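You operate a simulated robot arm through the tools that you are given. There is no shell and no other tool. Be economical: measure what you need, move in short steps, check, and stop when the job is done.

You are at the controls of a simulated two-armed robot. One attempt, no reset.

Task
Put the clipboard named on the large monitor in the TEST tray and book it as TEST.
Fine: the tray ends shut; set that clipboard's slider to TEST and press the yellow +1 button once; leave the other sliders and the monitor as they are. Where these are worked on the way, their far stop is far enough and under half their travel is too little: test tray.

The check looks at the end state, three seconds after you hand in, the way a careful person would. Anything else that was tipped, shoved, dropped, spilled or broken makes it a failure.

Robot
Two 7-joint arms with two-finger parallel grippers on one trunk, on a base that drives. Base frame: it is fixed to the floor where the robot stands at the start and does not move with it; the origin is under the middle of the robot, x ahead of it, y to its left, z up. Units: cm, degrees, N and s.
The left shoulder is at the start at [6, 14.3, 94.2], the right one opposite. With the tool pointing down near the work surface each hand reaches from about 32 to 74 cm from the robot's upright axis, wherever it stands, measured 20 degrees to its own side. Places, roughly: board light switch [140, 80, 140]; bottom slider [140, 120, 110]; button of the large monitor [100, -90, 110]; count button [140, 70, 120]; inside of the test tray [100, 10, 100]; middle slider [140, 120, 120]; speed knob [140, 80, 120]; test tray [90, 10, 100]; top slider [140, 120, 140]; wall fan switch [140, 70, 140]. Payload 1.57 kg a hand.
Tool frame (each hand has its own): the origin (TCP) lies between the finger pads and is the grasp point; the fingertips stand 3 cm ahead of it; z points along the fingers, y is the line along which they close. Largest opening 11 cm; finger width 2.4, thickness 1.2; the body of the gripper, 4.8 by 11.2 cm, starts 7.8 cm behind the TCP.
Orientation is told as [roll, pitch, yaw] about the base's x, y, z axes, in that order, counted from this pose: with the fingers straight down and closing along the base's y, the tool's x points along the base's -x, its y along +y and its z along -z.

Tools
- The arms move only by the tool arm_command. It takes "left_commands", "right_commands" or both (then of equal length, played together; a hand with none holds still); each is a list of rows, each a list of 7 numbers: the shift along the tool's x, y, z in cm, then the turn, a rotation vector about the tool's x, y, z in degrees, then the gripper command, from -1 (fully open) to 1 (shut), values between in proportion. In form: [[x, y, z, rx, ry, rz, hand], ...]. A call has 1 to 12 rows; each row is the pose to reach, as a shift and turn from the pose commanded when the call began, along the tool's axes at that moment. A row lasts 0.2 s, in which the tool goes at most 5 cm and 8.6 degrees; a call with a longer step from one row to the next is refused whole, and so is a gripper value outside its range. A pose out of reach is approached as far as the arm can. The call stops where the force on the tool passes 40 N (or 10 N more than at its start, if that is more) or the arm is blocked; 0.2 s more then pass. Each finger travels about 4.5 cm/s and halts on what it meets, pressing with about 33 N; the grip force reading is that of the motor and also rises with nothing between the fingers. The clock runs only during rows and for 0.2 s after the last one: add rows that repeat a pose to give the fingers time. It gives the time, the measured TCP pose, the force on the tool (base axes), the opening and the grip force at its end, in the units of the frame above (readings bear some noise), with the torque about the TCP (base axes, N m) and any sound that the robot's microphone picked up.
- Cameras (640 x 400 px; columns grow to the right, rows downward): "scene" is now at [5.07, -0.36, 155.43]; the picture's right is [-0.04, -1.00, 0.00], its down [-0.72, 0.03, -0.69] and it looks along [0.69, -0.03, -0.72] (base axes); focal length 263 px, centre (320, 200). "left" rides on the left gripper at [7, -1.6, -14.1] in its tool frame; the picture's right is [0.23, 0.97, 0.00], its down [-0.86, 0.20, -0.48] and it looks along [-0.47, 0.11, 0.88] (tool axes); focal length 222 px, centre (320, 200). "right" rides on the right gripper at [7, 1.6, -14.1] in its tool frame; the picture's right is [-0.23, 0.97, 0.00], its down [-0.86, -0.20, -0.48] and it looks along [-0.47, -0.11, 0.88] (tool axes); focal length 222 px, centre (320, 200). There is no depth. A picture from a camera that has moved, and an enlarged one, comes with that camera's place and axes in the base frame and with its lens.
- camera(camera): a new picture of that camera. No time passes.
- slide_trunk(by): slides the trunk up (or, below 0, down) by that many cm; the arms and the scene camera ride with it, the base frame stays. It gives what a move gives, with no picture.
- base_move(legs): drives the robot by 1 to 6 legs, each [ahead, left, turn to the left] in cm, cm and degrees, along the robot's own axes; the way and the turn of a leg run together, so that a leg with both is an arc; at most 150 cm and 180 degrees a leg. The arms and the cameras ride along, it lands a little off, and it stops where it bumps. It gives what a move gives.
- pan_tilt(pan, tilt): turns the head with the scene camera to pan (to the left, within 86 degrees either way) and tilt (down, from -29 to 69), counted from straight ahead of the robot. It gives what a move gives.
- enlarge(camera, box): a new picture of the part [left, top, right, bottom] of that camera's present view, enlarged. No time passes.
- hand_in(): hands the job in; it is judged then, once.

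Work in short steps. Places have to be worked out from the pictures, the camera data and where the tool is seen: move nearer, look again, correct. Check each grasp and each placing, and mend what went wrong. You have 120 turns and 108 pictures in all, those below and enlarged ones among them. Open the grippers and draw the arms clear of the work before you hand the job in, unless the task says otherwise; then end with one line.

The tools are called after "Call:" by a JSON object that holds its "name" and its "arguments". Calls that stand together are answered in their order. arm_command: Moves the arms, as the interface text tells. Its arguments: {"type":"object","properties":{"left_commands":{"type":"array","items":{"type":"array","items":{"type":"number"}}},"right_commands":{"type":"array","items":{"type":"array","items":{"type":"number"}}}},"required":[]} The other tools are called the same way: slide_trunk (by) slides the trunk up or down; base_move (legs) drives the base; pan_tilt (pan, tilt) turns the head that bears the scene camera; camera (camera) takes a picture; enlarge (camera, box) takes an enlarged picture of a part of a camera's view; hand_in () hands the job in.

At the start:

```text
time: 0.0
left_ee_pos: [51.79, 12.44, 110.44]
left_tcp_rot: [0.0, 0.0, 0.0]
left_wrist_force: [0.3, 1.4, -0.1]
left_wrist_torque: [-0.01, 0.01, -0.02]
left_finger_gap: 11.03
left_finger_force: 0.1
right_ee_pos: [41.35, -33.64, 110.42]
right_tcp_rot: [0.0, 0.0, 0.0]
right_wrist_force: [-1.0, 0.3, -0.7]
right_wrist_torque: [0.0, -0.01, 0.01]
right_finger_gap: 11.01
right_finger_force: 0.1
trunk travel left (down, up): [-54.1, 4.9]
robot x, y, heading: [0.02, 0.1, -0.2]
head pan, tilt: [-2.1, 46.5]
```

scene: 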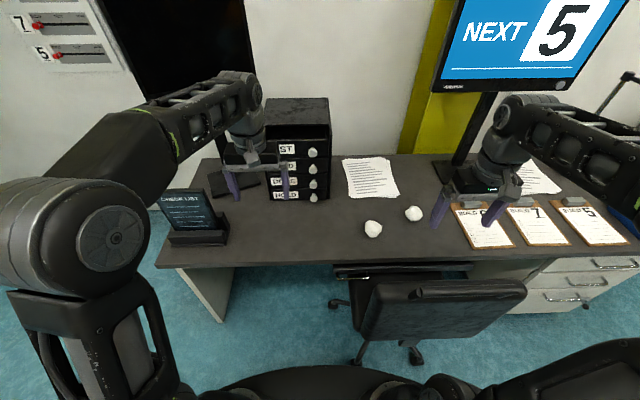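
right: 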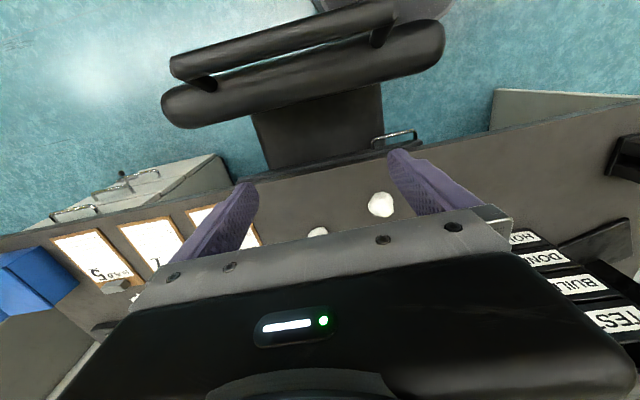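
left: 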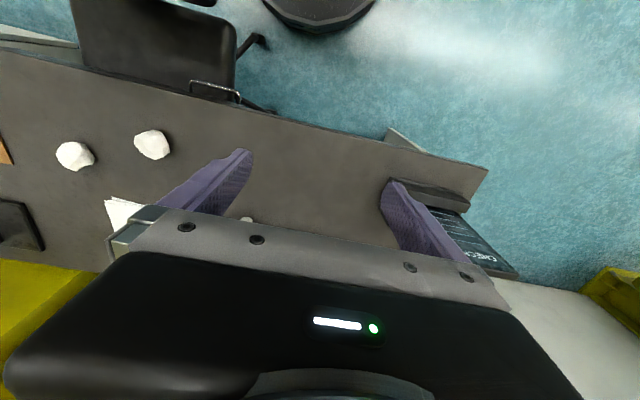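

The monitor reads NEXT 5; three clipboards lie at right. I look closer at the clipboards and the tray stack.

Call:
{"name": "enlarge", "arguments": {"camera": "scene", "box": [430, 160, 640, 290]}}

Call:
{"name": "enlarge", "arguments": {"camera": "scene", "box": [190, 80, 400, 210]}}

Call:
{"name": "pan_tilt", "arguments": {"pan": 35, "tilt": 15}}

```text
3.05 times, centred on (535, 225) of scene
camera zoom: at [5.07, -0.36, 155.43], right [-0.04, -1.0, 0.0], down [-0.72, 0.03, -0.69], along [0.69, -0.03, -0.72], focal length 801 px, centre (-335, 124)
```

zoom: 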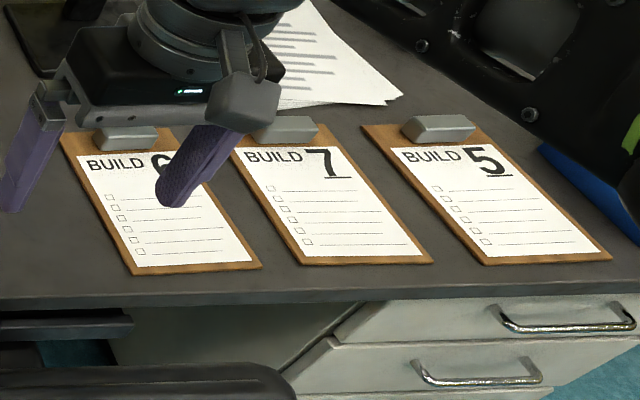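

```text
3.05 times, centred on (295, 145) of scene
camera zoom: at [5.07, -0.36, 155.43], right [-0.04, -1.0, 0.0], down [-0.72, 0.03, -0.69], along [0.69, -0.03, -0.72], focal length 801 px, centre (396, 368)
```

zoom: 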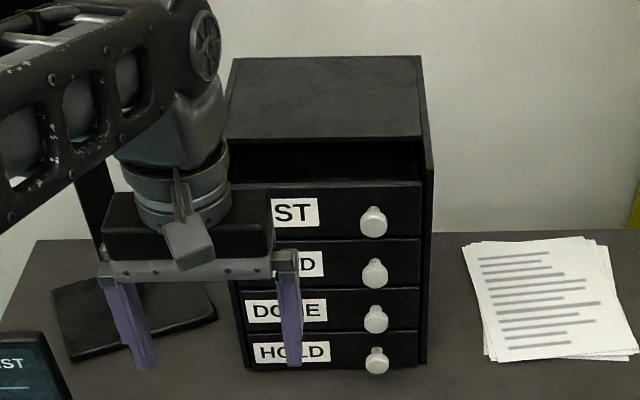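

```text
time: 1.0
left_ee_pos: [51.79, 12.51, 110.37]
left_tcp_rot: [0.0, 0.0, 0.0]
left_wrist_force: [-1.0, -0.1, 0.1]
left_wrist_torque: [0.01, 0.01, 0.02]
left_finger_gap: 11.0
left_finger_force: 0.0
right_ee_pos: [41.33, -33.62, 110.39]
right_tcp_rot: [0.0, 0.0, 0.0]
right_wrist_force: [-0.2, -1.3, 0.2]
right_wrist_torque: [-0.01, 0.02, 0.01]
right_finger_gap: 10.98
right_finger_force: 0.1
trunk travel left (down, up): [-54.1, 4.9]
robot x, y, heading: [0.1, -0.13, 0.1]
head pan, tilt: [35.0, 15.0]
```

The clipboards read 6, 7 and 5 (rightmost). Now I look at the wall with sliders and the monitor fully.

Call:
{"name": "camera", "arguments": {"camera": "scene"}}

Call:
{"name": "pan_tilt", "arguments": {"pan": -42, "tilt": 30}}

Call:
{"name": "camera", "arguments": {"camera": "scene"}}

```text
102 pictures are left
camera scene: at [4.72, 5.29, 160.31], right [0.57, -0.82, 0.0], down [-0.21, -0.15, -0.97], along [0.79, 0.55, -0.26], focal length 263 px, centre (320, 200)
```

scene: 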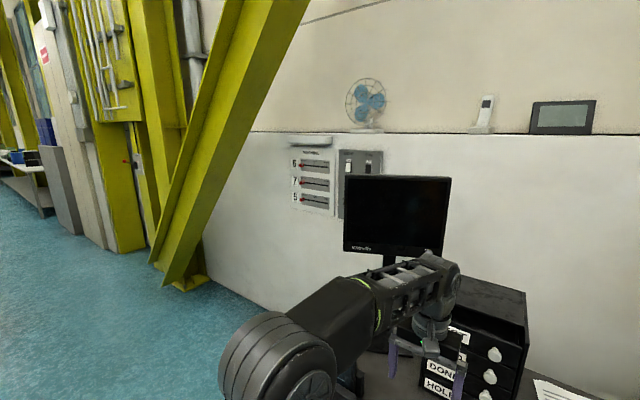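

```text
time: 2.5
left_ee_pos: [51.71, 12.45, 110.45]
left_tcp_rot: [0.0, 0.0, 0.0]
left_wrist_force: [0.8, 0.1, -0.6]
left_wrist_torque: [0.03, 0.0, -0.02]
left_finger_gap: 11.01
left_finger_force: 0.1
right_ee_pos: [41.27, -33.6, 110.4]
right_tcp_rot: [0.0, 0.0, 0.0]
right_wrist_force: [-0.7, 0.2, 0.5]
right_wrist_torque: [0.0, 0.01, -0.01]
right_finger_gap: 11.01
right_finger_force: 0.1
trunk travel left (down, up): [-54.1, 4.9]
robot x, y, heading: [-0.24, -0.2, 0.2]
head pan, tilt: [-42.0, 30.0]
```

```text
101 pictures are left
camera scene: at [3.79, -6.11, 157.9], right [-0.67, -0.74, 0.0], down [-0.37, 0.33, -0.87], along [0.64, -0.58, -0.5], focal length 263 px, centre (320, 200)
```

scene: 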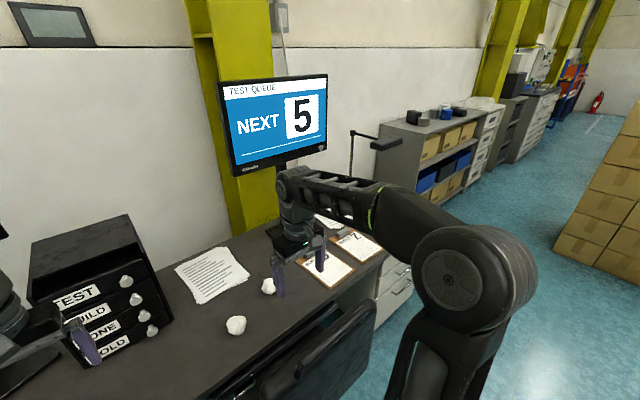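

Next I magnify the wall panel.

Call:
{"name": "pan_tilt", "arguments": {"pan": 40, "tilt": 10}}

Call:
{"name": "enlarge", "arguments": {"camera": "scene", "box": [270, 130, 470, 260]}}

Call:
{"name": "enlarge", "arguments": {"camera": "scene", "box": [310, 140, 430, 215]}}

```text
time: 4.1
left_ee_pos: [51.74, 12.56, 110.43]
left_tcp_rot: [0.0, 0.0, 0.0]
left_wrist_force: [0.1, -0.1, 0.4]
left_wrist_torque: [0.0, 0.0, 0.0]
left_finger_gap: 11.02
left_finger_force: 0.0
right_ee_pos: [41.39, -33.63, 110.44]
right_tcp_rot: [0.0, 0.1, 0.0]
right_wrist_force: [-0.5, -0.7, -0.5]
right_wrist_torque: [0.0, 0.01, 0.02]
right_finger_gap: 10.98
right_finger_force: 0.0
trunk travel left (down, up): [-54.1, 4.9]
robot x, y, heading: [0.16, -0.0, -0.1]
head pan, tilt: [40.0, 10.0]
```

```text
3.08 times, centred on (370, 195) of scene
camera zoom: at [4.19, 5.91, 161.13], right [0.64, -0.77, 0.0], down [-0.13, -0.11, -0.98], along [0.75, 0.63, -0.17], focal length 808 px, centre (166, 215)
```

zoom: 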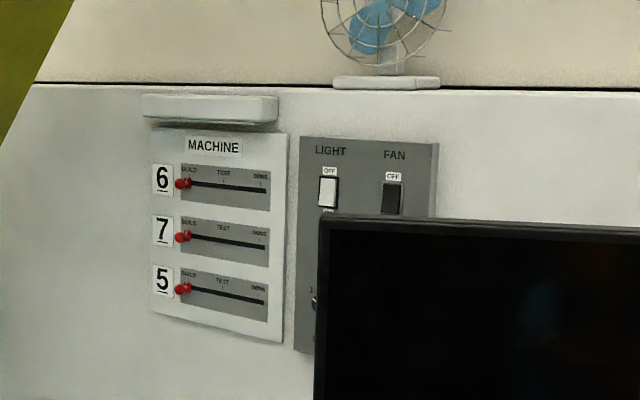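

```text
5.33 times, centred on (370, 178) of scene
camera zoom: at [4.19, 5.91, 161.13], right [0.64, -0.77, 0.0], down [-0.13, -0.11, -0.98], along [0.75, 0.63, -0.17], focal length 1401 px, centre (53, 320)
```

zoom: 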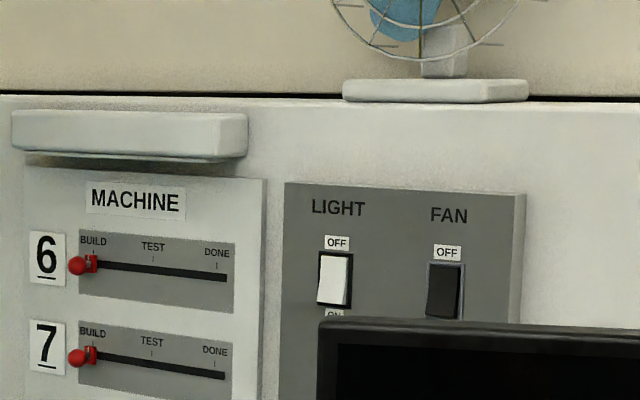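

Bottom slider (5) is at BUILD, DONE at the other end, TEST halfway. Before driving I check the floor and chair.

Call:
{"name": "pan_tilt", "arguments": {"pan": -35, "tilt": 62}}

Call:
{"name": "camera", "arguments": {"camera": "scene"}}

Call:
{"name": "pan_tilt", "arguments": {"pan": -80, "tilt": 40}}

Call:
{"name": "camera", "arguments": {"camera": "scene"}}

```text
time: 5.5
left_ee_pos: [51.77, 12.48, 110.46]
left_tcp_rot: [0.0, 0.0, 0.0]
left_wrist_force: [0.5, 0.1, -0.1]
left_wrist_torque: [0.01, 0.0, 0.0]
left_finger_gap: 11.03
left_finger_force: 0.0
right_ee_pos: [41.23, -33.55, 110.36]
right_tcp_rot: [0.1, 0.0, 0.1]
right_wrist_force: [-0.5, 0.6, 0.4]
right_wrist_torque: [0.03, 0.03, -0.01]
right_finger_gap: 11.0
right_finger_force: 0.1
trunk travel left (down, up): [-54.1, 4.9]
robot x, y, heading: [0.06, 0.15, -0.3]
head pan, tilt: [-35.0, 62.0]
```

```text
98 pictures are left
camera scene: at [2.34, -3.75, 153.46], right [-0.57, -0.82, 0.0], down [-0.72, 0.51, -0.47], along [0.39, -0.27, -0.88], focal length 263 px, centre (320, 200)
```

scene: 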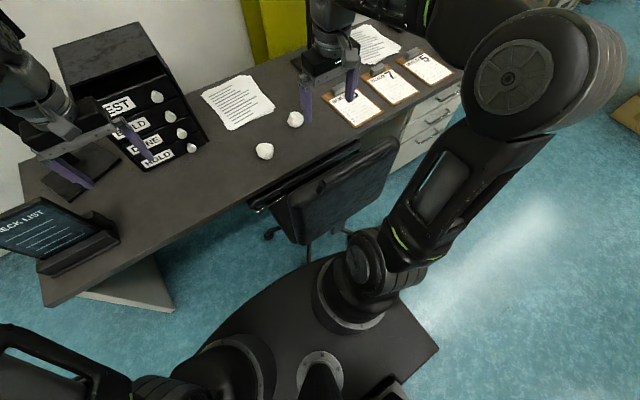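

```text
time: 6.7
left_ee_pos: [51.77, 12.48, 110.45]
left_tcp_rot: [-0.1, -0.2, 0.0]
left_wrist_force: [0.4, -0.6, -0.9]
left_wrist_torque: [-0.01, 0.01, 0.01]
left_finger_gap: 11.0
left_finger_force: 0.1
right_ee_pos: [41.25, -33.52, 110.42]
right_tcp_rot: [0.0, 0.1, 0.0]
right_wrist_force: [-0.1, 0.6, 0.4]
right_wrist_torque: [0.02, 0.01, 0.02]
right_finger_gap: 10.98
right_finger_force: 0.0
trunk travel left (down, up): [-54.1, 4.9]
robot x, y, heading: [0.08, 0.04, 0.1]
head pan, tilt: [-80.0, 40.0]
```

```text
97 pictures are left
camera scene: at [-1.45, -8.44, 156.36], right [-0.98, -0.17, 0.0], down [-0.11, 0.63, -0.77], along [0.13, -0.75, -0.64], focal length 263 px, centre (320, 200)
```

scene: 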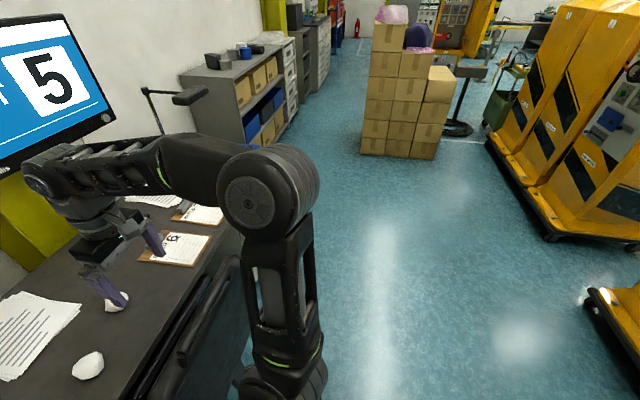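

The chair sits in front of the desk at about x≥33, y −10…−60. First I drive left, then a bit ahead, so the right arm faces the TEST tray's knob.

Call:
{"name": "base_move", "arguments": {"legs": [[0, 25, 0], [10, 0, 0]]}}

Call:
{"name": "pan_tilt", "arguments": {"pan": -20, "tilt": 48}}

Call:
{"name": "camera", "arguments": {"camera": "scene"}}

Call:
{"name": "camera", "arguments": {"camera": "right"}}

```text
time: 9.2
left_ee_pos: [62.03, 37.25, 110.33]
left_tcp_rot: [0.0, 0.2, -0.3]
left_wrist_force: [0.7, -0.4, 0.4]
left_wrist_torque: [0.03, 0.03, 0.04]
left_finger_gap: 11.01
left_finger_force: 0.1
right_ee_pos: [51.4, -8.61, 110.43]
right_tcp_rot: [-0.1, 0.1, -0.3]
right_wrist_force: [0.3, -0.2, 0.6]
right_wrist_torque: [0.03, 0.05, -0.01]
right_finger_gap: 11.0
right_finger_force: 0.1
trunk travel left (down, up): [-54.1, 4.9]
robot x, y, heading: [9.89, 25.23, -0.3]
head pan, tilt: [-80.0, 40.0]
```

```text
time: 10.6
left_ee_pos: [61.99, 37.29, 110.36]
left_tcp_rot: [0.0, 0.0, -0.4]
left_wrist_force: [0.0, -0.5, -0.5]
left_wrist_torque: [-0.04, -0.01, -0.02]
left_finger_gap: 11.01
left_finger_force: 0.1
right_ee_pos: [51.29, -8.69, 110.3]
right_tcp_rot: [-0.1, 0.0, -0.3]
right_wrist_force: [0.6, -0.4, -0.5]
right_wrist_torque: [0.0, -0.02, -0.02]
right_finger_gap: 10.98
right_finger_force: 0.1
trunk travel left (down, up): [-54.1, 4.9]
robot x, y, heading: [10.27, 24.96, -0.4]
head pan, tilt: [-20.0, 48.0]
```

```text
96 pictures are left
camera scene: at [14.53, 22.36, 155.21], right [-0.35, -0.94, 0.0], down [-0.7, 0.26, -0.67], along [0.63, -0.23, -0.74], focal length 263 px, centre (320, 200)
```

scene: 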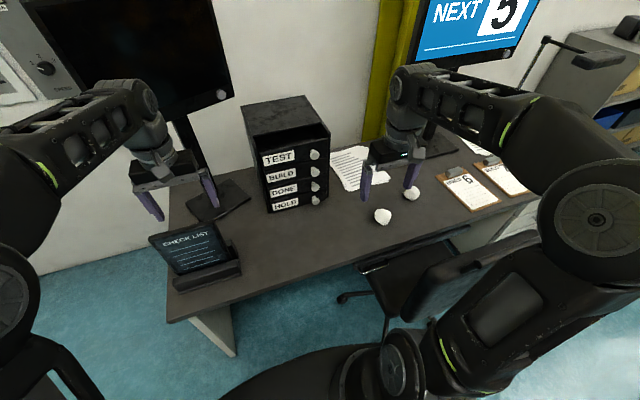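

```text
95 pictures are left
camera right: at [44.31, -7.01, 124.53], right [0.23, 0.97, 0.0], down [0.85, -0.2, 0.48], along [0.47, -0.11, -0.88], focal length 222 px, centre (320, 200)
```

right: 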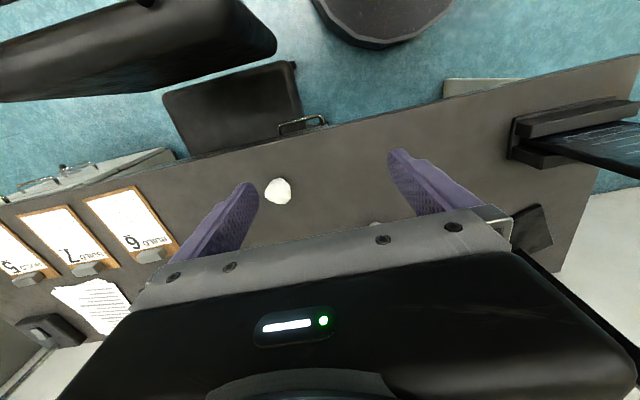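

Triangulating puts the TEST knob near (83, −1, 99). I turn the right hand to point ahead while moving to about (67, −1, 99).

Call:
{"name": "arm_command", "arguments": {"right_commands": [[-1, 0.7, 1, 0, -8.2, 0, -0.3], [-2, 1.4, 2, 0, -16.4, 0, -0.3], [-3, 2.1, 3, 0, -24.6, 0, -0.3], [-4.5, 2.8, 4, 0, -32.8, 0, -0.3], [-6, 3.5, 5, 0, -41, 0, -0.3], [-7.5, 4.2, 6, 0, -49.2, 0, -0.3], [-9, 4.9, 7, 0, -57.4, 0, -0.3], [-10.5, 5.6, 8, 0, -65.6, 0, -0.3], [-12, 6.3, 9, 0, -73.8, 0, -0.3], [-14, 7, 10, 0, -82, 0, -0.3], [-16, 7.7, 11, 0, -90, 0, -0.3], [-16, 7.7, 11, 0, -90, 0, -0.3]]}}

Call:
{"name": "camera", "arguments": {"camera": "right"}}

Call:
{"name": "camera", "arguments": {"camera": "scene"}}

```text
time: 13.2
left_ee_pos: [61.68, 37.34, 110.37]
left_tcp_rot: [0.0, -0.1, -0.3]
left_wrist_force: [-0.1, 0.0, 0.7]
left_wrist_torque: [-0.03, -0.02, -0.01]
left_finger_gap: 10.99
left_finger_force: 0.0
right_ee_pos: [67.08, -0.98, 99.4]
right_tcp_rot: [-153.2, -89.9, 152.9]
right_wrist_force: [-0.2, -0.2, -0.6]
right_wrist_torque: [0.03, 0.0, -0.03]
right_finger_gap: 7.17
right_finger_force: 0.1
right hand out of reach, approached as far as the arm can: row 8, 9
trunk travel left (down, up): [-54.1, 4.9]
robot x, y, heading: [10.1, 24.82, -0.3]
head pan, tilt: [-20.0, 48.0]
```

```text
94 pictures are left
camera right: at [53.01, 0.7, 92.5], right [0.0, 0.97, 0.23], down [-0.48, -0.2, 0.85], along [0.88, -0.11, 0.47], focal length 222 px, centre (320, 200)
```

right: 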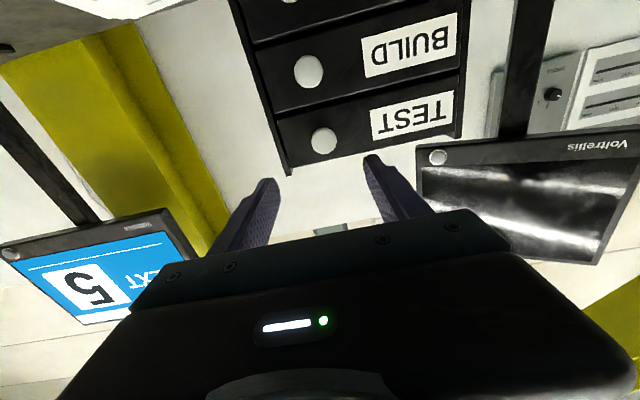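

```text
93 pictures are left
camera scene: at [14.46, 22.39, 155.22], right [-0.35, -0.94, 0.0], down [-0.7, 0.26, -0.67], along [0.63, -0.23, -0.74], focal length 263 px, centre (320, 200)
```

scene: 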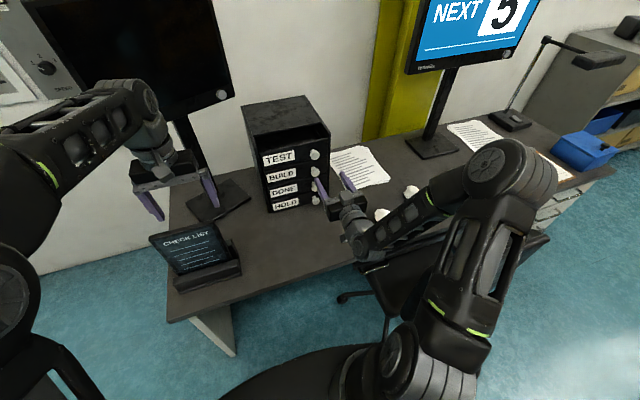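

Knob is at (83, −0.7, 100) by this view. I advance 12.5 cm with the fingers open 7 cm, lifting 0.5 cm.

Call:
{"name": "arm_command", "arguments": {"right_commands": [[-0.5, 0.2, 4, 0, 0, 0, -0.3], [-0.5, 0.2, 8, 0, 0, 0, -0.3], [-0.5, 0.2, 10, 0, 0, 0, -0.3], [-0.5, 0.2, 12.5, 0, 0, 0, -0.3], [-0.5, 0.2, 12.5, 0, 0, 0, -0.3]]}}

Call:
{"name": "camera", "arguments": {"camera": "right"}}

```text
time: 14.3
left_ee_pos: [61.78, 37.46, 110.37]
left_tcp_rot: [0.0, 0.0, -0.2]
left_wrist_force: [-0.2, -0.1, -0.6]
left_wrist_torque: [0.0, -0.04, 0.02]
left_finger_gap: 10.99
left_finger_force: 0.1
right_ee_pos: [79.66, -0.77, 99.95]
right_tcp_rot: [42.7, -90.1, -43.0]
right_wrist_force: [-0.7, -0.1, 0.2]
right_wrist_torque: [0.01, -0.01, 0.02]
right_finger_gap: 7.13
right_finger_force: 0.1
trunk travel left (down, up): [-54.1, 4.9]
robot x, y, heading: [10.12, 24.82, -0.4]
head pan, tilt: [-20.0, 48.0]
```

```text
92 pictures are left
camera right: at [65.63, 0.92, 93.02], right [0.01, 0.97, 0.23], down [-0.48, -0.2, 0.86], along [0.88, -0.11, 0.47], focal length 222 px, centre (320, 200)
```

right: 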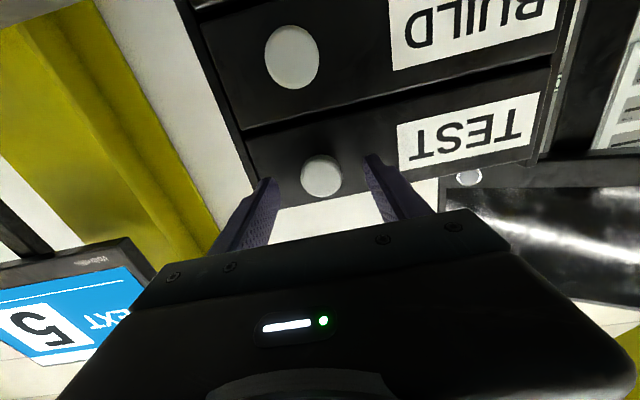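

The knob now sits between the fingertips; advance ~2.3 cm more and close.

Call:
{"name": "arm_command", "arguments": {"right_commands": [[0, 0, 1.2, 0, 0, 0, -0.3], [0, 0, 2.3, 0, 0, 0, -0.3], [0, 0, 2.3, 0, 0, 0, 0.2], [0, 0, 2.3, 0, 0, 0, 0.6], [0, 0, 2.3, 0, 0, 0, 1], [0, 0, 2.3, 0, 0, 0, 1], [0, 0, 2.3, 0, 0, 0, 1], [0, 0, 2.3, 0, 0, 0, 1]]}}

Call:
{"name": "camera", "arguments": {"camera": "right"}}

```text
time: 14.9
left_ee_pos: [61.42, 37.24, 110.64]
left_tcp_rot: [0.0, -0.3, -0.5]
left_wrist_force: [-1.0, 0.0, 1.2]
left_wrist_torque: [0.02, -0.08, 0.0]
left_finger_gap: 11.0
left_finger_force: 0.0
right_ee_pos: [80.84, -0.95, 99.92]
right_tcp_rot: [-52.5, -89.9, 52.2]
right_wrist_force: [-32.1, 0.6, 9.6]
right_wrist_torque: [0.17, -0.46, -0.06]
right_finger_gap: 7.13
right_finger_force: 0.1
trunk travel left (down, up): [-54.1, 4.9]
robot x, y, heading: [10.02, 25.19, -0.6]
head pan, tilt: [-20.0, 48.0]
stopped in row 2 (right hand): the force on the tool passed its limit at 54 N (the readings are from after the stop); the commanded pose is now the measured one
```

```text
91 pictures are left
camera right: at [66.84, 0.78, 92.97], right [0.01, 0.97, 0.23], down [-0.48, -0.2, 0.86], along [0.88, -0.11, 0.47], focal length 222 px, centre (320, 200)
```

right: 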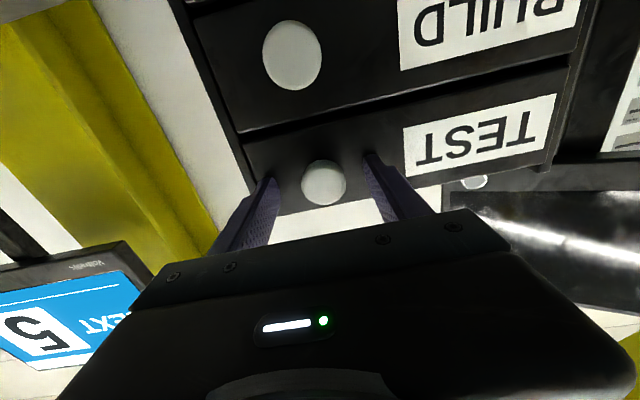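

The fingertips touched the drawer face (x≈83.9). Back off 0.7 cm and close on the knob.

Call:
{"name": "arm_command", "arguments": {"right_commands": [[0, 0, -0.7, 0, 0, 0, -0.3], [0, 0, -0.7, 0, 0, 0, 0.2], [0, 0, -0.7, 0, 0, 0, 0.6], [0, 0, -0.7, 0, 0, 0, 1], [0, 0, -0.7, 0, 0, 0, 1], [0, 0, -0.7, 0, 0, 0, 1], [0, 0, -0.7, 0, 0, 0, 1], [0, 0, -0.7, 0, 0, 0, 1]]}}

```text
time: 16.7
left_ee_pos: [61.84, 37.62, 110.42]
left_tcp_rot: [0.0, 0.0, -0.4]
left_wrist_force: [0.9, -0.6, 0.0]
left_wrist_torque: [0.02, 0.0, -0.03]
left_finger_gap: 11.0
left_finger_force: 0.0
right_ee_pos: [80.78, -0.61, 99.47]
right_tcp_rot: [-9.1, -89.5, 9.1]
right_wrist_force: [-0.7, 14.7, -4.0]
right_wrist_torque: [0.11, -0.04, 0.22]
right_finger_gap: 3.14
right_finger_force: 40.0
trunk travel left (down, up): [-54.1, 4.9]
robot x, y, heading: [10.16, 25.19, -0.1]
head pan, tilt: [-20.0, 48.0]
```

The knob is gripped (3.1 cm gap). Pull straight back in small steps.

Call:
{"name": "arm_command", "arguments": {"right_commands": [[0, 0, -2, 0, 0, 0, 1], [0, 0, -4, 0, 0, 0, 1], [0, 0, -6, 0, 0, 0, 1], [0, 0, -8, 0, 0, 0, 1], [0, 0, -10, 0, 0, 0, 1], [0, 0, -12, 0, 0, 0, 1], [0, 0, -14, 0, 0, 0, 1], [0, 0, -16, 0, 0, 0, 1]]}}

Call:
{"name": "camera", "arguments": {"camera": "scene"}}

```text
time: 18.5
left_ee_pos: [61.77, 37.55, 110.29]
left_tcp_rot: [-0.1, -0.1, -0.4]
left_wrist_force: [0.1, -0.5, -0.2]
left_wrist_torque: [0.01, -0.05, -0.02]
left_finger_gap: 11.0
left_finger_force: 0.0
right_ee_pos: [64.72, -0.5, 99.53]
right_tcp_rot: [-10.9, -89.3, 10.7]
right_wrist_force: [-0.2, 22.0, -12.3]
right_wrist_torque: [-0.03, 0.14, 0.39]
right_finger_gap: 3.15
right_finger_force: 40.3
trunk travel left (down, up): [-54.1, 4.9]
robot x, y, heading: [9.62, 25.17, -0.4]
head pan, tilt: [-20.0, 48.0]
```

```text
90 pictures are left
camera scene: at [14.52, 22.64, 155.2], right [-0.35, -0.94, 0.0], down [-0.7, 0.26, -0.67], along [0.63, -0.23, -0.74], focal length 263 px, centre (320, 200)
```

scene: 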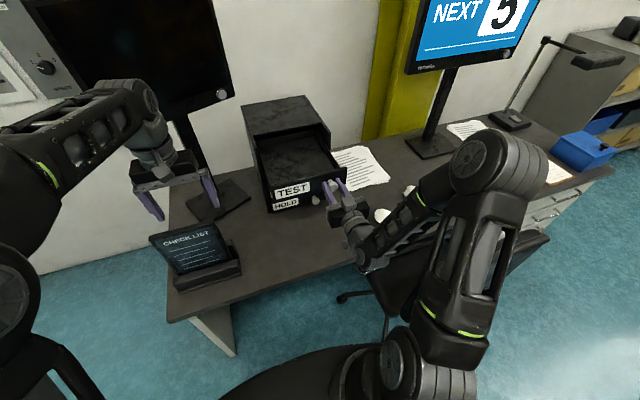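

The tray slides out 16 cm so far; continue until its stop.

Call:
{"name": "arm_command", "arguments": {"right_commands": [[0, -0.2, -2, 0, 0, 0, 1], [0, -0.4, -4, 0, 0, 0, 1], [0, -0.4, -6, 0, 0, 0, 1], [0, -0.4, -8, 0, 0, 0, 1], [0, -0.4, -10, 0, 0, 0, 1]]}}

Call:
{"name": "enlarge", "arguments": {"camera": "scene", "box": [220, 80, 400, 260]}}

```text
time: 19.2
left_ee_pos: [61.79, 37.31, 110.53]
left_tcp_rot: [0.0, -0.1, -0.4]
left_wrist_force: [-0.2, -0.6, -0.2]
left_wrist_torque: [0.06, -0.01, 0.03]
left_finger_gap: 11.01
left_finger_force: 0.0
right_ee_pos: [62.82, -0.37, 99.37]
right_tcp_rot: [154.5, -89.7, -153.2]
right_wrist_force: [-0.6, 10.9, 3.8]
right_wrist_torque: [-0.29, -0.33, -0.11]
right_finger_gap: 3.16
right_finger_force: 40.4
right hand out of reach, approached as far as the arm can: row 1, 2, 3
trunk travel left (down, up): [-54.1, 4.9]
robot x, y, heading: [10.13, 24.85, -0.2]
head pan, tilt: [-20.0, 48.0]
stopped in row 3 (right hand): the force on the tool passed its limit at 43 N (the readings are from after the stop); the commanded pose is now the measured one
```

```text
2.22 times, centred on (310, 170) of scene
camera zoom: at [14.42, 22.4, 155.25], right [-0.35, -0.94, 0.0], down [-0.7, 0.26, -0.67], along [0.63, -0.23, -0.74], focal length 584 px, centre (342, 267)
```

zoom: 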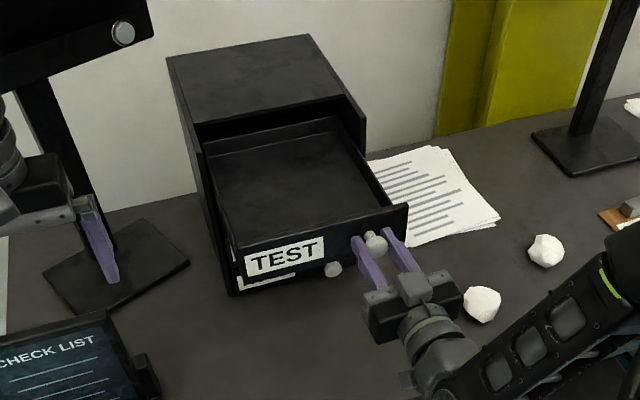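

The tray is open ~18 cm at its stop. Release the knob, then back the base away 15 cm (hand keeps level).

Call:
{"name": "arm_command", "arguments": {"right_commands": [[0, 0, 0, 0, 0, 0, 0.2], [0, 0, 0, 0, 0, 0, -0.3], [0, 0, 0, 0, 0, 0, -0.3], [0, 0, 0, 0, 0, 0, -0.3]]}}

Call:
{"name": "base_move", "arguments": {"legs": [[-15, 0, 0]]}}

Call:
{"name": "camera", "arguments": {"camera": "scene"}}

```text
time: 20.2
left_ee_pos: [61.95, 37.29, 110.36]
left_tcp_rot: [0.1, 0.0, -0.5]
left_wrist_force: [-0.6, -0.8, -0.1]
left_wrist_torque: [-0.03, 0.0, 0.01]
left_finger_gap: 10.99
left_finger_force: 0.1
right_ee_pos: [62.73, -0.77, 99.31]
right_tcp_rot: [119.5, -89.8, -118.8]
right_wrist_force: [1.0, 0.0, -1.0]
right_wrist_torque: [0.0, 0.04, -0.02]
right_finger_gap: 7.13
right_finger_force: 0.0
trunk travel left (down, up): [-54.1, 4.9]
robot x, y, heading: [9.67, 25.12, -0.1]
head pan, tilt: [-20.0, 48.0]
```

```text
time: 21.5
left_ee_pos: [47.04, 37.28, 110.46]
left_tcp_rot: [0.0, 0.0, -0.5]
left_wrist_force: [-0.1, 0.3, 0.4]
left_wrist_torque: [0.01, -0.05, 0.0]
left_finger_gap: 11.01
left_finger_force: 0.0
right_ee_pos: [47.66, -0.78, 99.42]
right_tcp_rot: [143.8, -89.8, -143.4]
right_wrist_force: [-0.6, -1.0, 0.3]
right_wrist_torque: [0.01, 0.0, -0.02]
right_finger_gap: 7.12
right_finger_force: 0.0
trunk travel left (down, up): [-54.1, 4.9]
robot x, y, heading: [-4.71, 25.18, -0.4]
head pan, tilt: [-20.0, 48.0]
```

```text
88 pictures are left
camera scene: at [-0.51, 22.49, 155.22], right [-0.35, -0.94, 0.0], down [-0.7, 0.26, -0.67], along [0.63, -0.23, -0.74], focal length 263 px, centre (320, 200)
```

scene: 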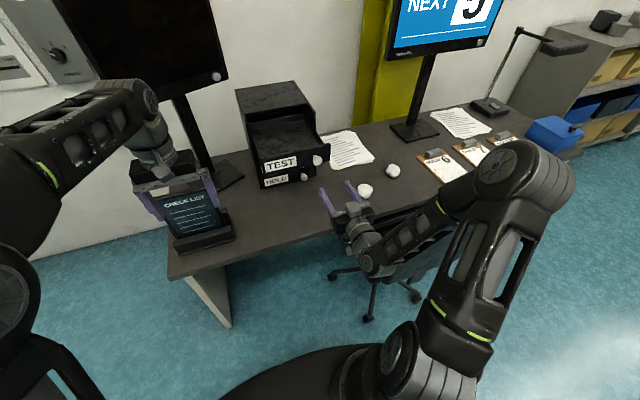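

The tray stays open. I fold the right hand back to pointing down and higher, so it clears the chair while driving right.

Call:
{"name": "arm_command", "arguments": {"right_commands": [[-1.2, -0.6, -0.4, 0, 8.2, 0, -1], [-2.4, -1.2, -0.8, 0, 16.4, 0, -1], [-3.6, -1.8, -1.2, 0, 24.6, 0, -1], [-4.8, -2.4, -1.6, 0, 32.8, 0, -1], [-6, -3, -2, 0, 41, 0, -1], [-7.2, -3.6, -2.4, 0, 49.2, 0, -1], [-8.4, -4.2, -3, 0, 57.4, 0, -1], [-9.6, -4.8, -4, 0, 65.6, 0, -1], [-10.8, -5.4, -5, 0, 73.8, 0, -1], [-12, -6, -6, 0, 82, 0, -1], [-13, -7, -7, 0, 90, 0, -1], [-13, -7, -7, 0, 90, 0, -1]]}}

Call:
{"name": "base_move", "arguments": {"legs": [[-8, 0, 0], [0, -115, 0]]}}

Call:
{"name": "pan_tilt", "arguments": {"pan": -5, "tilt": 45}}

Call:
{"name": "camera", "arguments": {"camera": "scene"}}

```text
time: 24.1
left_ee_pos: [47.18, 37.35, 110.46]
left_tcp_rot: [0.0, 0.1, -0.6]
left_wrist_force: [-0.3, -0.4, 0.5]
left_wrist_torque: [-0.01, 0.01, -0.03]
left_finger_gap: 11.0
left_finger_force: 0.0
right_ee_pos: [41.12, -7.69, 111.35]
right_tcp_rot: [0.9, -0.2, 0.8]
right_wrist_force: [-0.8, -0.4, 0.0]
right_wrist_torque: [0.01, 0.0, -0.02]
right_finger_gap: 11.03
right_finger_force: 0.1
right hand out of reach, approached as far as the arm can: row 1, 2, 3, 11, 12
trunk travel left (down, up): [-54.1, 4.9]
robot x, y, heading: [-4.98, 25.48, -0.6]
head pan, tilt: [-20.0, 48.0]
```

```text
time: 30.6
left_ee_pos: [40.0, -75.22, 110.48]
left_tcp_rot: [0.0, 0.0, 2.1]
left_wrist_force: [0.1, -0.1, 0.4]
left_wrist_torque: [0.01, 0.01, -0.04]
left_finger_gap: 10.99
left_finger_force: 0.0
right_ee_pos: [36.23, -120.43, 111.29]
right_tcp_rot: [0.8, -0.2, 3.3]
right_wrist_force: [-0.3, 0.4, -0.7]
right_wrist_torque: [0.01, 0.02, 0.01]
right_finger_gap: 10.99
right_finger_force: 0.1
trunk travel left (down, up): [-54.1, 4.9]
robot x, y, heading: [-11.33, -89.61, 2.2]
head pan, tilt: [-20.0, 48.0]
```

```text
time: 31.4
left_ee_pos: [39.94, -75.01, 110.41]
left_tcp_rot: [0.0, 0.0, 2.0]
left_wrist_force: [0.5, 0.7, -0.5]
left_wrist_torque: [0.02, 0.04, 0.03]
left_finger_gap: 11.01
left_finger_force: 0.1
right_ee_pos: [35.98, -120.42, 111.19]
right_tcp_rot: [0.7, -0.2, 3.3]
right_wrist_force: [-0.5, 0.4, 0.1]
right_wrist_torque: [0.01, -0.04, -0.01]
right_finger_gap: 10.98
right_finger_force: 0.1
trunk travel left (down, up): [-54.1, 4.9]
robot x, y, heading: [-10.96, -89.36, 2.0]
head pan, tilt: [-5.0, 45.0]
```

```text
87 pictures are left
camera scene: at [-6.13, -90.11, 155.63], right [-0.05, -1.0, 0.0], down [-0.71, 0.04, -0.71], along [0.71, -0.04, -0.71], focal length 263 px, centre (320, 200)
```

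scene: 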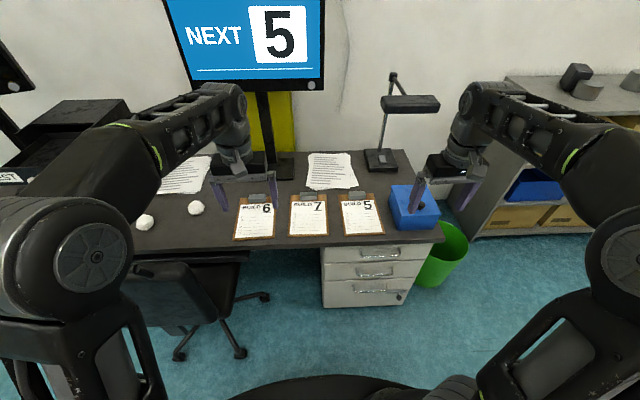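

Clipboard 5's centre is near (68, −111). I drive ahead 22 cm, slightly right, removing the 2° heading.

Call:
{"name": "base_move", "arguments": {"legs": [[22, -4, -2]]}}

Call:
{"name": "camera", "arguments": {"camera": "right"}}

Call:
{"name": "camera", "arguments": {"camera": "scene"}}

```text
time: 33.1
left_ee_pos: [62.93, -80.63, 110.35]
left_tcp_rot: [0.0, 0.0, 0.0]
left_wrist_force: [0.7, 0.0, 0.2]
left_wrist_torque: [0.02, 0.05, -0.03]
left_finger_gap: 11.0
left_finger_force: 0.1
right_ee_pos: [57.35, -125.58, 111.26]
right_tcp_rot: [0.7, -0.3, 1.2]
right_wrist_force: [0.6, 0.1, -0.6]
right_wrist_torque: [0.0, -0.03, 0.01]
right_finger_gap: 11.0
right_finger_force: 0.1
trunk travel left (down, up): [-54.1, 4.9]
robot x, y, heading: [10.86, -92.97, -0.1]
head pan, tilt: [-5.0, 45.0]
```

```text
86 pictures are left
camera right: at [50.39, -124.43, 125.39], right [0.21, 0.98, 0.01], down [0.86, -0.19, 0.48], along [0.47, -0.09, -0.88], focal length 222 px, centre (320, 200)
```

right: 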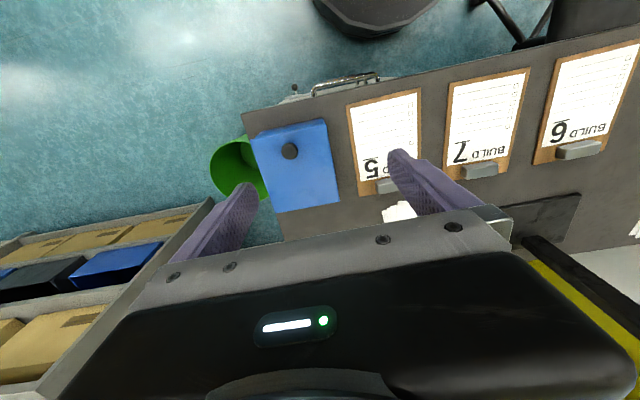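

```text
85 pictures are left
camera scene: at [16.33, -93.93, 155.63], right [-0.09, -1.0, 0.0], down [-0.71, 0.06, -0.71], along [0.7, -0.06, -0.71], focal length 263 px, centre (320, 200)
```

scene: 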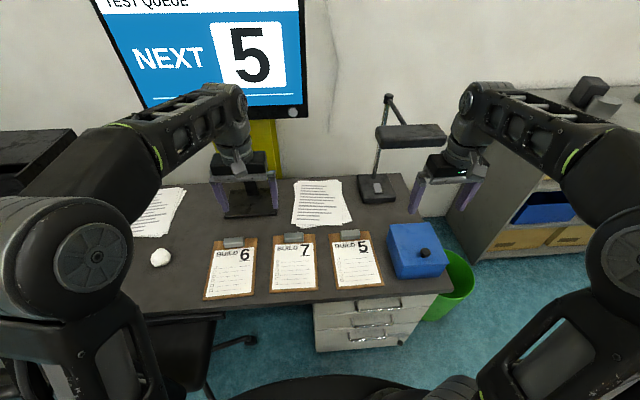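

Clip of clipboard 5 is at about (79, −111.4, 71.5); board spans x 56.5–80.5, desk edge x≈53. I'll bring the right hand above the clip and look.

Call:
{"name": "arm_command", "arguments": {"right_commands": [[-3.6, 2.3, 0, 0, 0, 0.3, -1], [-7.3, 4.6, 0, 0, 0, 0.6, -1], [-11, 6.9, 0, 0, 0, 0.9, -1], [-14.6, 9.2, 0, 0, 0, 1.2, -1], [-18.3, 11.5, 2, 0, 0, 1.2, -1], [-21.9, 13.8, 4, 0, 0, 1.2, -1], [-21.9, 13.8, 8, 0, 0, 1.2, -1], [-21.9, 13.8, 12, 0, 0, 1.2, -1], [-21.9, 13.8, 16, 0, 0, 1.2, -1], [-21.9, 13.8, 20, 0, 0, 1.2, -1], [-21.9, 13.8, 24, 0, 0, 1.2, -1], [-21.9, 13.8, 24, 0, 0, 1.2, -1]]}}

Call:
{"name": "camera", "arguments": {"camera": "right"}}

Call:
{"name": "camera", "arguments": {"camera": "scene"}}

```text
time: 35.7
left_ee_pos: [62.72, -80.54, 110.43]
left_tcp_rot: [0.0, 0.0, -0.1]
left_wrist_force: [-0.6, -0.1, -0.3]
left_wrist_torque: [0.0, 0.01, -0.01]
left_finger_gap: 11.01
left_finger_force: 0.0
right_ee_pos: [79.04, -111.03, 87.67]
right_tcp_rot: [0.9, -0.2, 0.1]
right_wrist_force: [0.4, 0.0, 0.3]
right_wrist_torque: [0.02, -0.01, 0.0]
right_finger_gap: 11.0
right_finger_force: 0.1
right hand out of reach, approached as far as the arm can: row 2, 3, 4, 5, 6, 7, 8
trunk travel left (down, up): [-54.1, 4.9]
robot x, y, heading: [10.93, -92.99, -0.1]
head pan, tilt: [-5.0, 45.0]
```

```text
84 pictures are left
camera right: at [72.11, -109.75, 101.8], right [0.23, 0.97, 0.01], down [0.85, -0.21, 0.48], along [0.47, -0.1, -0.88], focal length 222 px, centre (320, 200)
```

right: 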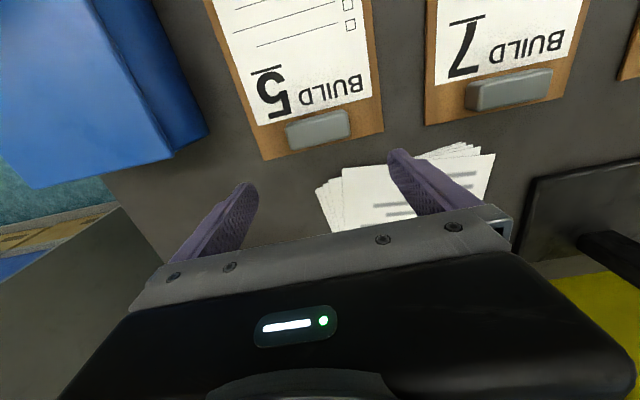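

```text
83 pictures are left
camera scene: at [16.16, -93.84, 155.64], right [-0.09, -1.0, 0.0], down [-0.7, 0.06, -0.71], along [0.7, -0.06, -0.71], focal length 263 px, centre (320, 200)
```

scene: 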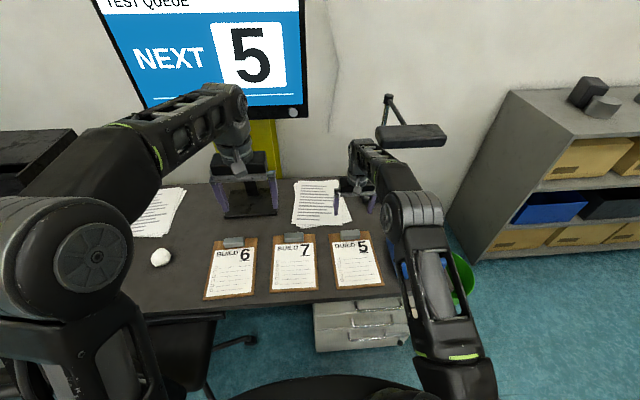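

Clip centre reads (78, −111.1). I shift 1 cm back and descend part way, then check before the last centimetres.

Call:
{"name": "arm_command", "arguments": {"right_commands": [[1, 0, 3, 0, 0, 0, -1], [1, 0, 6, 0, 0, 0, -1], [1, 0, 9, 0, 0, 0, -1], [1, 0, 9, 0, 0, 0, -1]]}}

Call:
{"name": "camera", "arguments": {"camera": "right"}}

Call:
{"name": "camera", "arguments": {"camera": "scene"}}

```text
time: 36.7
left_ee_pos: [62.8, -80.59, 110.39]
left_tcp_rot: [-0.1, 0.0, 0.0]
left_wrist_force: [-0.3, -0.2, -0.3]
left_wrist_torque: [0.0, -0.04, 0.01]
left_finger_gap: 11.0
left_finger_force: 0.1
right_ee_pos: [78.08, -110.86, 78.49]
right_tcp_rot: [0.8, -0.3, 0.1]
right_wrist_force: [0.8, -0.6, -0.1]
right_wrist_torque: [0.01, 0.02, 0.01]
right_finger_gap: 10.99
right_finger_force: 0.2
trunk travel left (down, up): [-54.1, 4.9]
robot x, y, heading: [11.25, -92.81, -0.2]
head pan, tilt: [-5.0, 45.0]
```

```text
82 pictures are left
camera right: at [71.14, -109.62, 92.63], right [0.23, 0.97, 0.01], down [0.85, -0.21, 0.48], along [0.47, -0.1, -0.88], focal length 222 px, centre (320, 200)
```

right: 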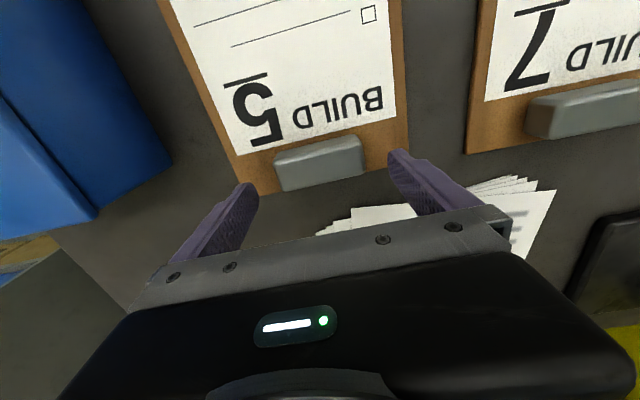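

```text
81 pictures are left
camera scene: at [16.18, -93.89, 155.64], right [-0.09, -1.0, 0.0], down [-0.7, 0.06, -0.71], along [0.7, -0.06, -0.71], focal length 263 px, centre (320, 200)
```

scene: 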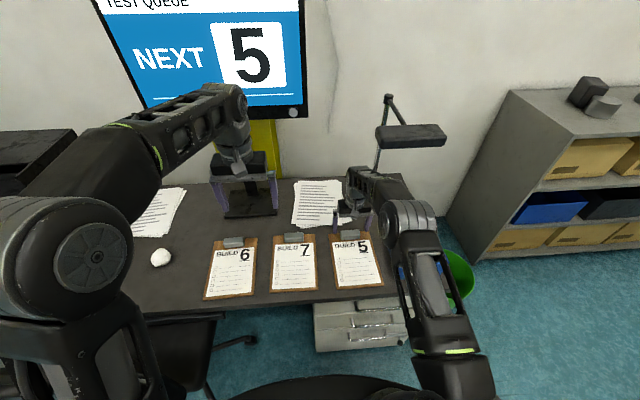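

Aligned (clip centre (78.3, −111.05), ~9 cm long, fits in 11 cm). Descend the last 4 cm with force stop, then close.

Call:
{"name": "arm_command", "arguments": {"right_commands": [[0, -0.2, 1.5, 0, 0, 0, -1], [0, -0.2, 3, 0, 0, 0, -1], [0, -0.2, 3.7, 0, 0, 0, -1], [0, -0.2, 4.2, 0, 0, 0, -1], [0, -0.2, 4.2, 0, 0, 0, -0.8], [0, -0.2, 4.2, 0, 0, 0, -0.6], [0, -0.2, 4.2, 0, 0, 0, -0.4], [0, -0.2, 4.2, 0, 0, 0, 0], [0, -0.2, 4.2, 0, 0, 0, 0.3]]}}

Call:
{"name": "camera", "arguments": {"camera": "right"}}

```text
time: 37.6
left_ee_pos: [62.66, -80.61, 110.5]
left_tcp_rot: [0.0, -0.2, 0.0]
left_wrist_force: [0.0, -0.1, -0.1]
left_wrist_torque: [0.03, 0.01, 0.0]
left_finger_gap: 10.97
left_finger_force: 0.1
right_ee_pos: [78.34, -111.19, 75.72]
right_tcp_rot: [0.7, -0.9, 0.0]
right_wrist_force: [-6.6, 0.4, 21.5]
right_wrist_torque: [-1.26, 0.46, -0.44]
right_finger_gap: 10.9
right_finger_force: 0.1
trunk travel left (down, up): [-54.1, 4.9]
robot x, y, heading: [11.37, -93.16, 0.1]
head pan, tilt: [-5.0, 45.0]
stopped in row 4 (right hand): the force on the tool passed its limit at 46 N (the readings are from after the stop); the commanded pose is now the measured one
```

```text
80 pictures are left
camera right: at [71.28, -109.77, 89.7], right [0.23, 0.97, 0.01], down [0.85, -0.2, 0.49], along [0.48, -0.1, -0.87], focal length 222 px, centre (320, 200)
```

right: 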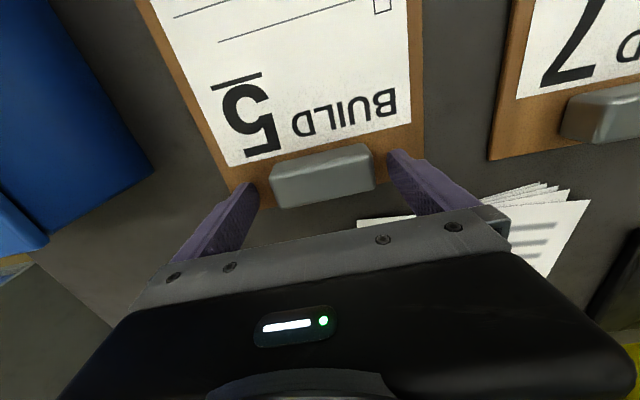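

Tips touch the board top (~z 72.6) on both sides of the clip. Lift 0.3 cm and close on the clip.

Call:
{"name": "arm_command", "arguments": {"right_commands": [[0, 0, -0.3, 0, 0, 0, -0.8], [0, 0, -0.3, 0, 0, 0, -0.5], [0, 0, -0.3, 0, 0, 0, -0.2], [0, 0, -0.3, 0, 0, 0, 0.2], [0, 0, -0.3, 0, 0, 0, 0.6], [0, 0, -0.3, 0, 0, 0, 1], [0, 0, -0.3, 0, 0, 0, 1]]}}

Call:
{"name": "camera", "arguments": {"camera": "right"}}

```text
time: 39.2
left_ee_pos: [62.63, -80.32, 110.48]
left_tcp_rot: [-0.1, -0.1, 0.1]
left_wrist_force: [-0.4, 0.6, 0.9]
left_wrist_torque: [0.01, 0.0, 0.03]
left_finger_gap: 10.99
left_finger_force: 0.0
right_ee_pos: [78.15, -110.79, 75.7]
right_tcp_rot: [0.9, -0.7, 0.2]
right_wrist_force: [0.8, 3.2, 7.1]
right_wrist_torque: [0.77, -0.03, -0.12]
right_finger_gap: 7.66
right_finger_force: 18.2
trunk travel left (down, up): [-54.1, 4.9]
robot x, y, heading: [10.94, -93.35, 0.0]
head pan, tilt: [-5.0, 45.0]
```

```text
79 pictures are left
camera right: at [71.16, -109.39, 89.76], right [0.22, 0.97, 0.02], down [0.85, -0.2, 0.49], along [0.48, -0.09, -0.87], focal length 222 px, centre (320, 200)
```

right: 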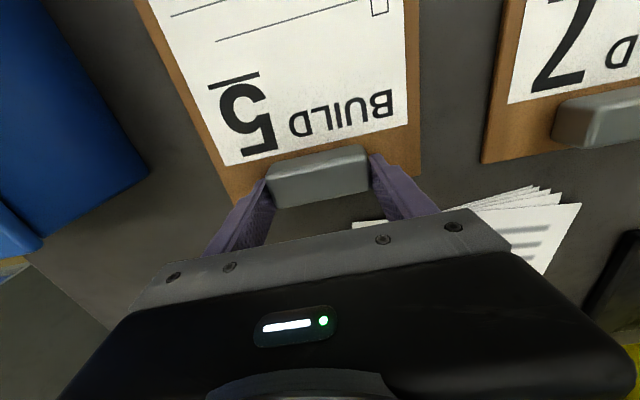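

The clip is held at 7.7 cm. I drag the clipboard straight back 12 cm so its near edge overhangs the desk edge (~8–9 cm), lifting by a hair.

Call:
{"name": "arm_command", "arguments": {"right_commands": [[0, 0, -0.2, 0, 0, 0, 1], [1, 0, -0.4, 0, 0, 0, 1], [2.5, 0, -0.4, 0, 0, 0, 1], [4, 0, -0.4, 0, 0, 0, 1], [5.5, 0, -0.4, 0, 0, 0, 1], [7, 0, -0.4, 0, 0, 0, 1], [8, 0, -0.4, 0, 0, 0, 1]]}}

Call:
{"name": "camera", "arguments": {"camera": "right"}}

Call:
{"name": "camera", "arguments": {"camera": "scene"}}

```text
time: 40.8
left_ee_pos: [62.76, -80.54, 110.41]
left_tcp_rot: [0.0, 0.0, 0.1]
left_wrist_force: [0.3, 0.4, -0.7]
left_wrist_torque: [0.0, -0.01, -0.01]
left_finger_gap: 11.01
left_finger_force: 0.1
right_ee_pos: [70.16, -111.26, 75.72]
right_tcp_rot: [0.7, -0.6, 0.1]
right_wrist_force: [0.0, 0.3, 0.0]
right_wrist_torque: [-0.01, -0.13, 0.01]
right_finger_gap: 7.45
right_finger_force: 33.3
trunk travel left (down, up): [-54.1, 4.9]
robot x, y, heading: [11.4, -92.84, -0.0]
head pan, tilt: [-5.0, 45.0]
```

```text
78 pictures are left
camera right: at [63.18, -109.81, 89.9], right [0.23, 0.97, 0.01], down [0.85, -0.2, 0.49], along [0.48, -0.1, -0.87], focal length 222 px, centre (320, 200)
```

right: 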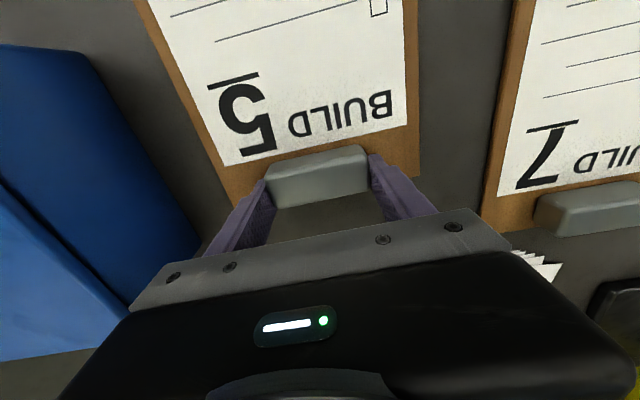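

```text
77 pictures are left
camera scene: at [16.17, -93.9, 155.63], right [-0.09, -1.0, 0.0], down [-0.7, 0.06, -0.71], along [0.7, -0.06, -0.71], focal length 263 px, centre (320, 200)
```

scene: 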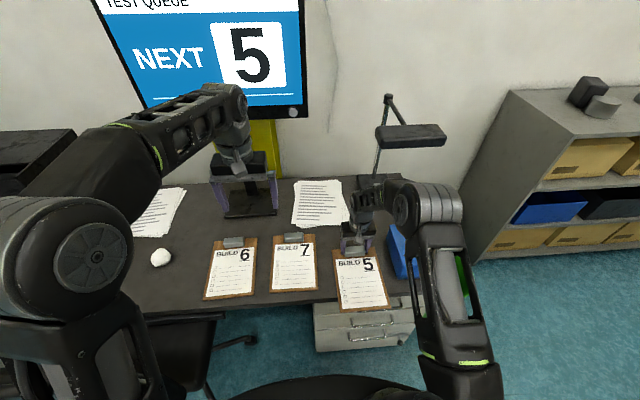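

The board follows nicely, near edge now ≈48.5. Drag 4.5 cm more.

Call:
{"name": "arm_command", "arguments": {"right_commands": [[1.5, 0, 0, 0, 0, 0, 1], [3, 0, 0, 0, 0, 0, 1], [4.5, 0, 0, 0, 0, 0, 1], [4.5, 0, 0, 0, 0, 0, 1], [4.5, 0, 0, 0, 0, 0, 0.6], [4.5, 0, 0, 0, 0, 0, 0.2], [4.5, 0, 0, 0, 0, 0, -0.3], [4.5, 0, 0, 0, 0, 0, -0.8]]}}

Call:
{"name": "camera", "arguments": {"camera": "right"}}

Call:
{"name": "camera", "arguments": {"camera": "left"}}

```text
time: 42.6
left_ee_pos: [62.85, -80.67, 110.41]
left_tcp_rot: [0.0, -0.1, 0.0]
left_wrist_force: [-0.2, -0.9, -0.3]
left_wrist_torque: [-0.02, 0.02, -0.01]
left_finger_gap: 11.01
left_finger_force: 0.1
right_ee_pos: [65.74, -111.17, 75.81]
right_tcp_rot: [0.7, -0.6, 0.0]
right_wrist_force: [-1.2, 0.0, 0.0]
right_wrist_torque: [0.01, 0.02, 0.0]
right_finger_gap: 9.88
right_finger_force: 0.0
trunk travel left (down, up): [-54.1, 4.9]
robot x, y, heading: [10.91, -93.23, 0.0]
head pan, tilt: [-5.0, 45.0]
```

```text
76 pictures are left
camera right: at [58.72, -109.8, 89.87], right [0.23, 0.97, 0.01], down [0.85, -0.2, 0.49], along [0.48, -0.1, -0.87], focal length 222 px, centre (320, 200)
```

right: 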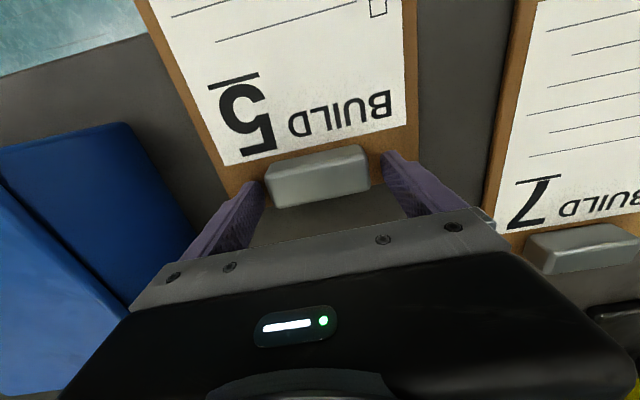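

```text
75 pictures are left
camera left: at [55.69, -82.2, 124.5], right [-0.23, 0.97, 0.0], down [0.85, 0.2, 0.48], along [0.47, 0.11, -0.88], focal length 222 px, centre (320, 200)
```

left: 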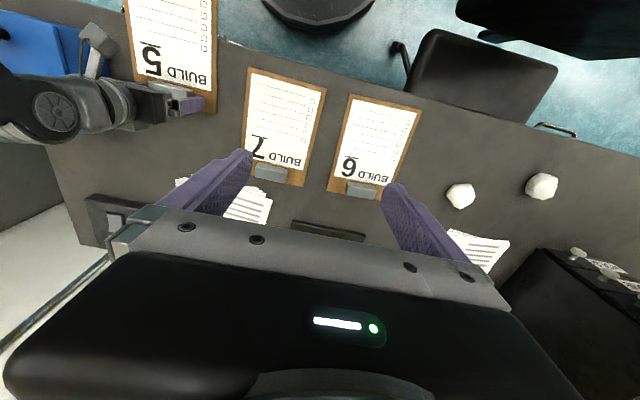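

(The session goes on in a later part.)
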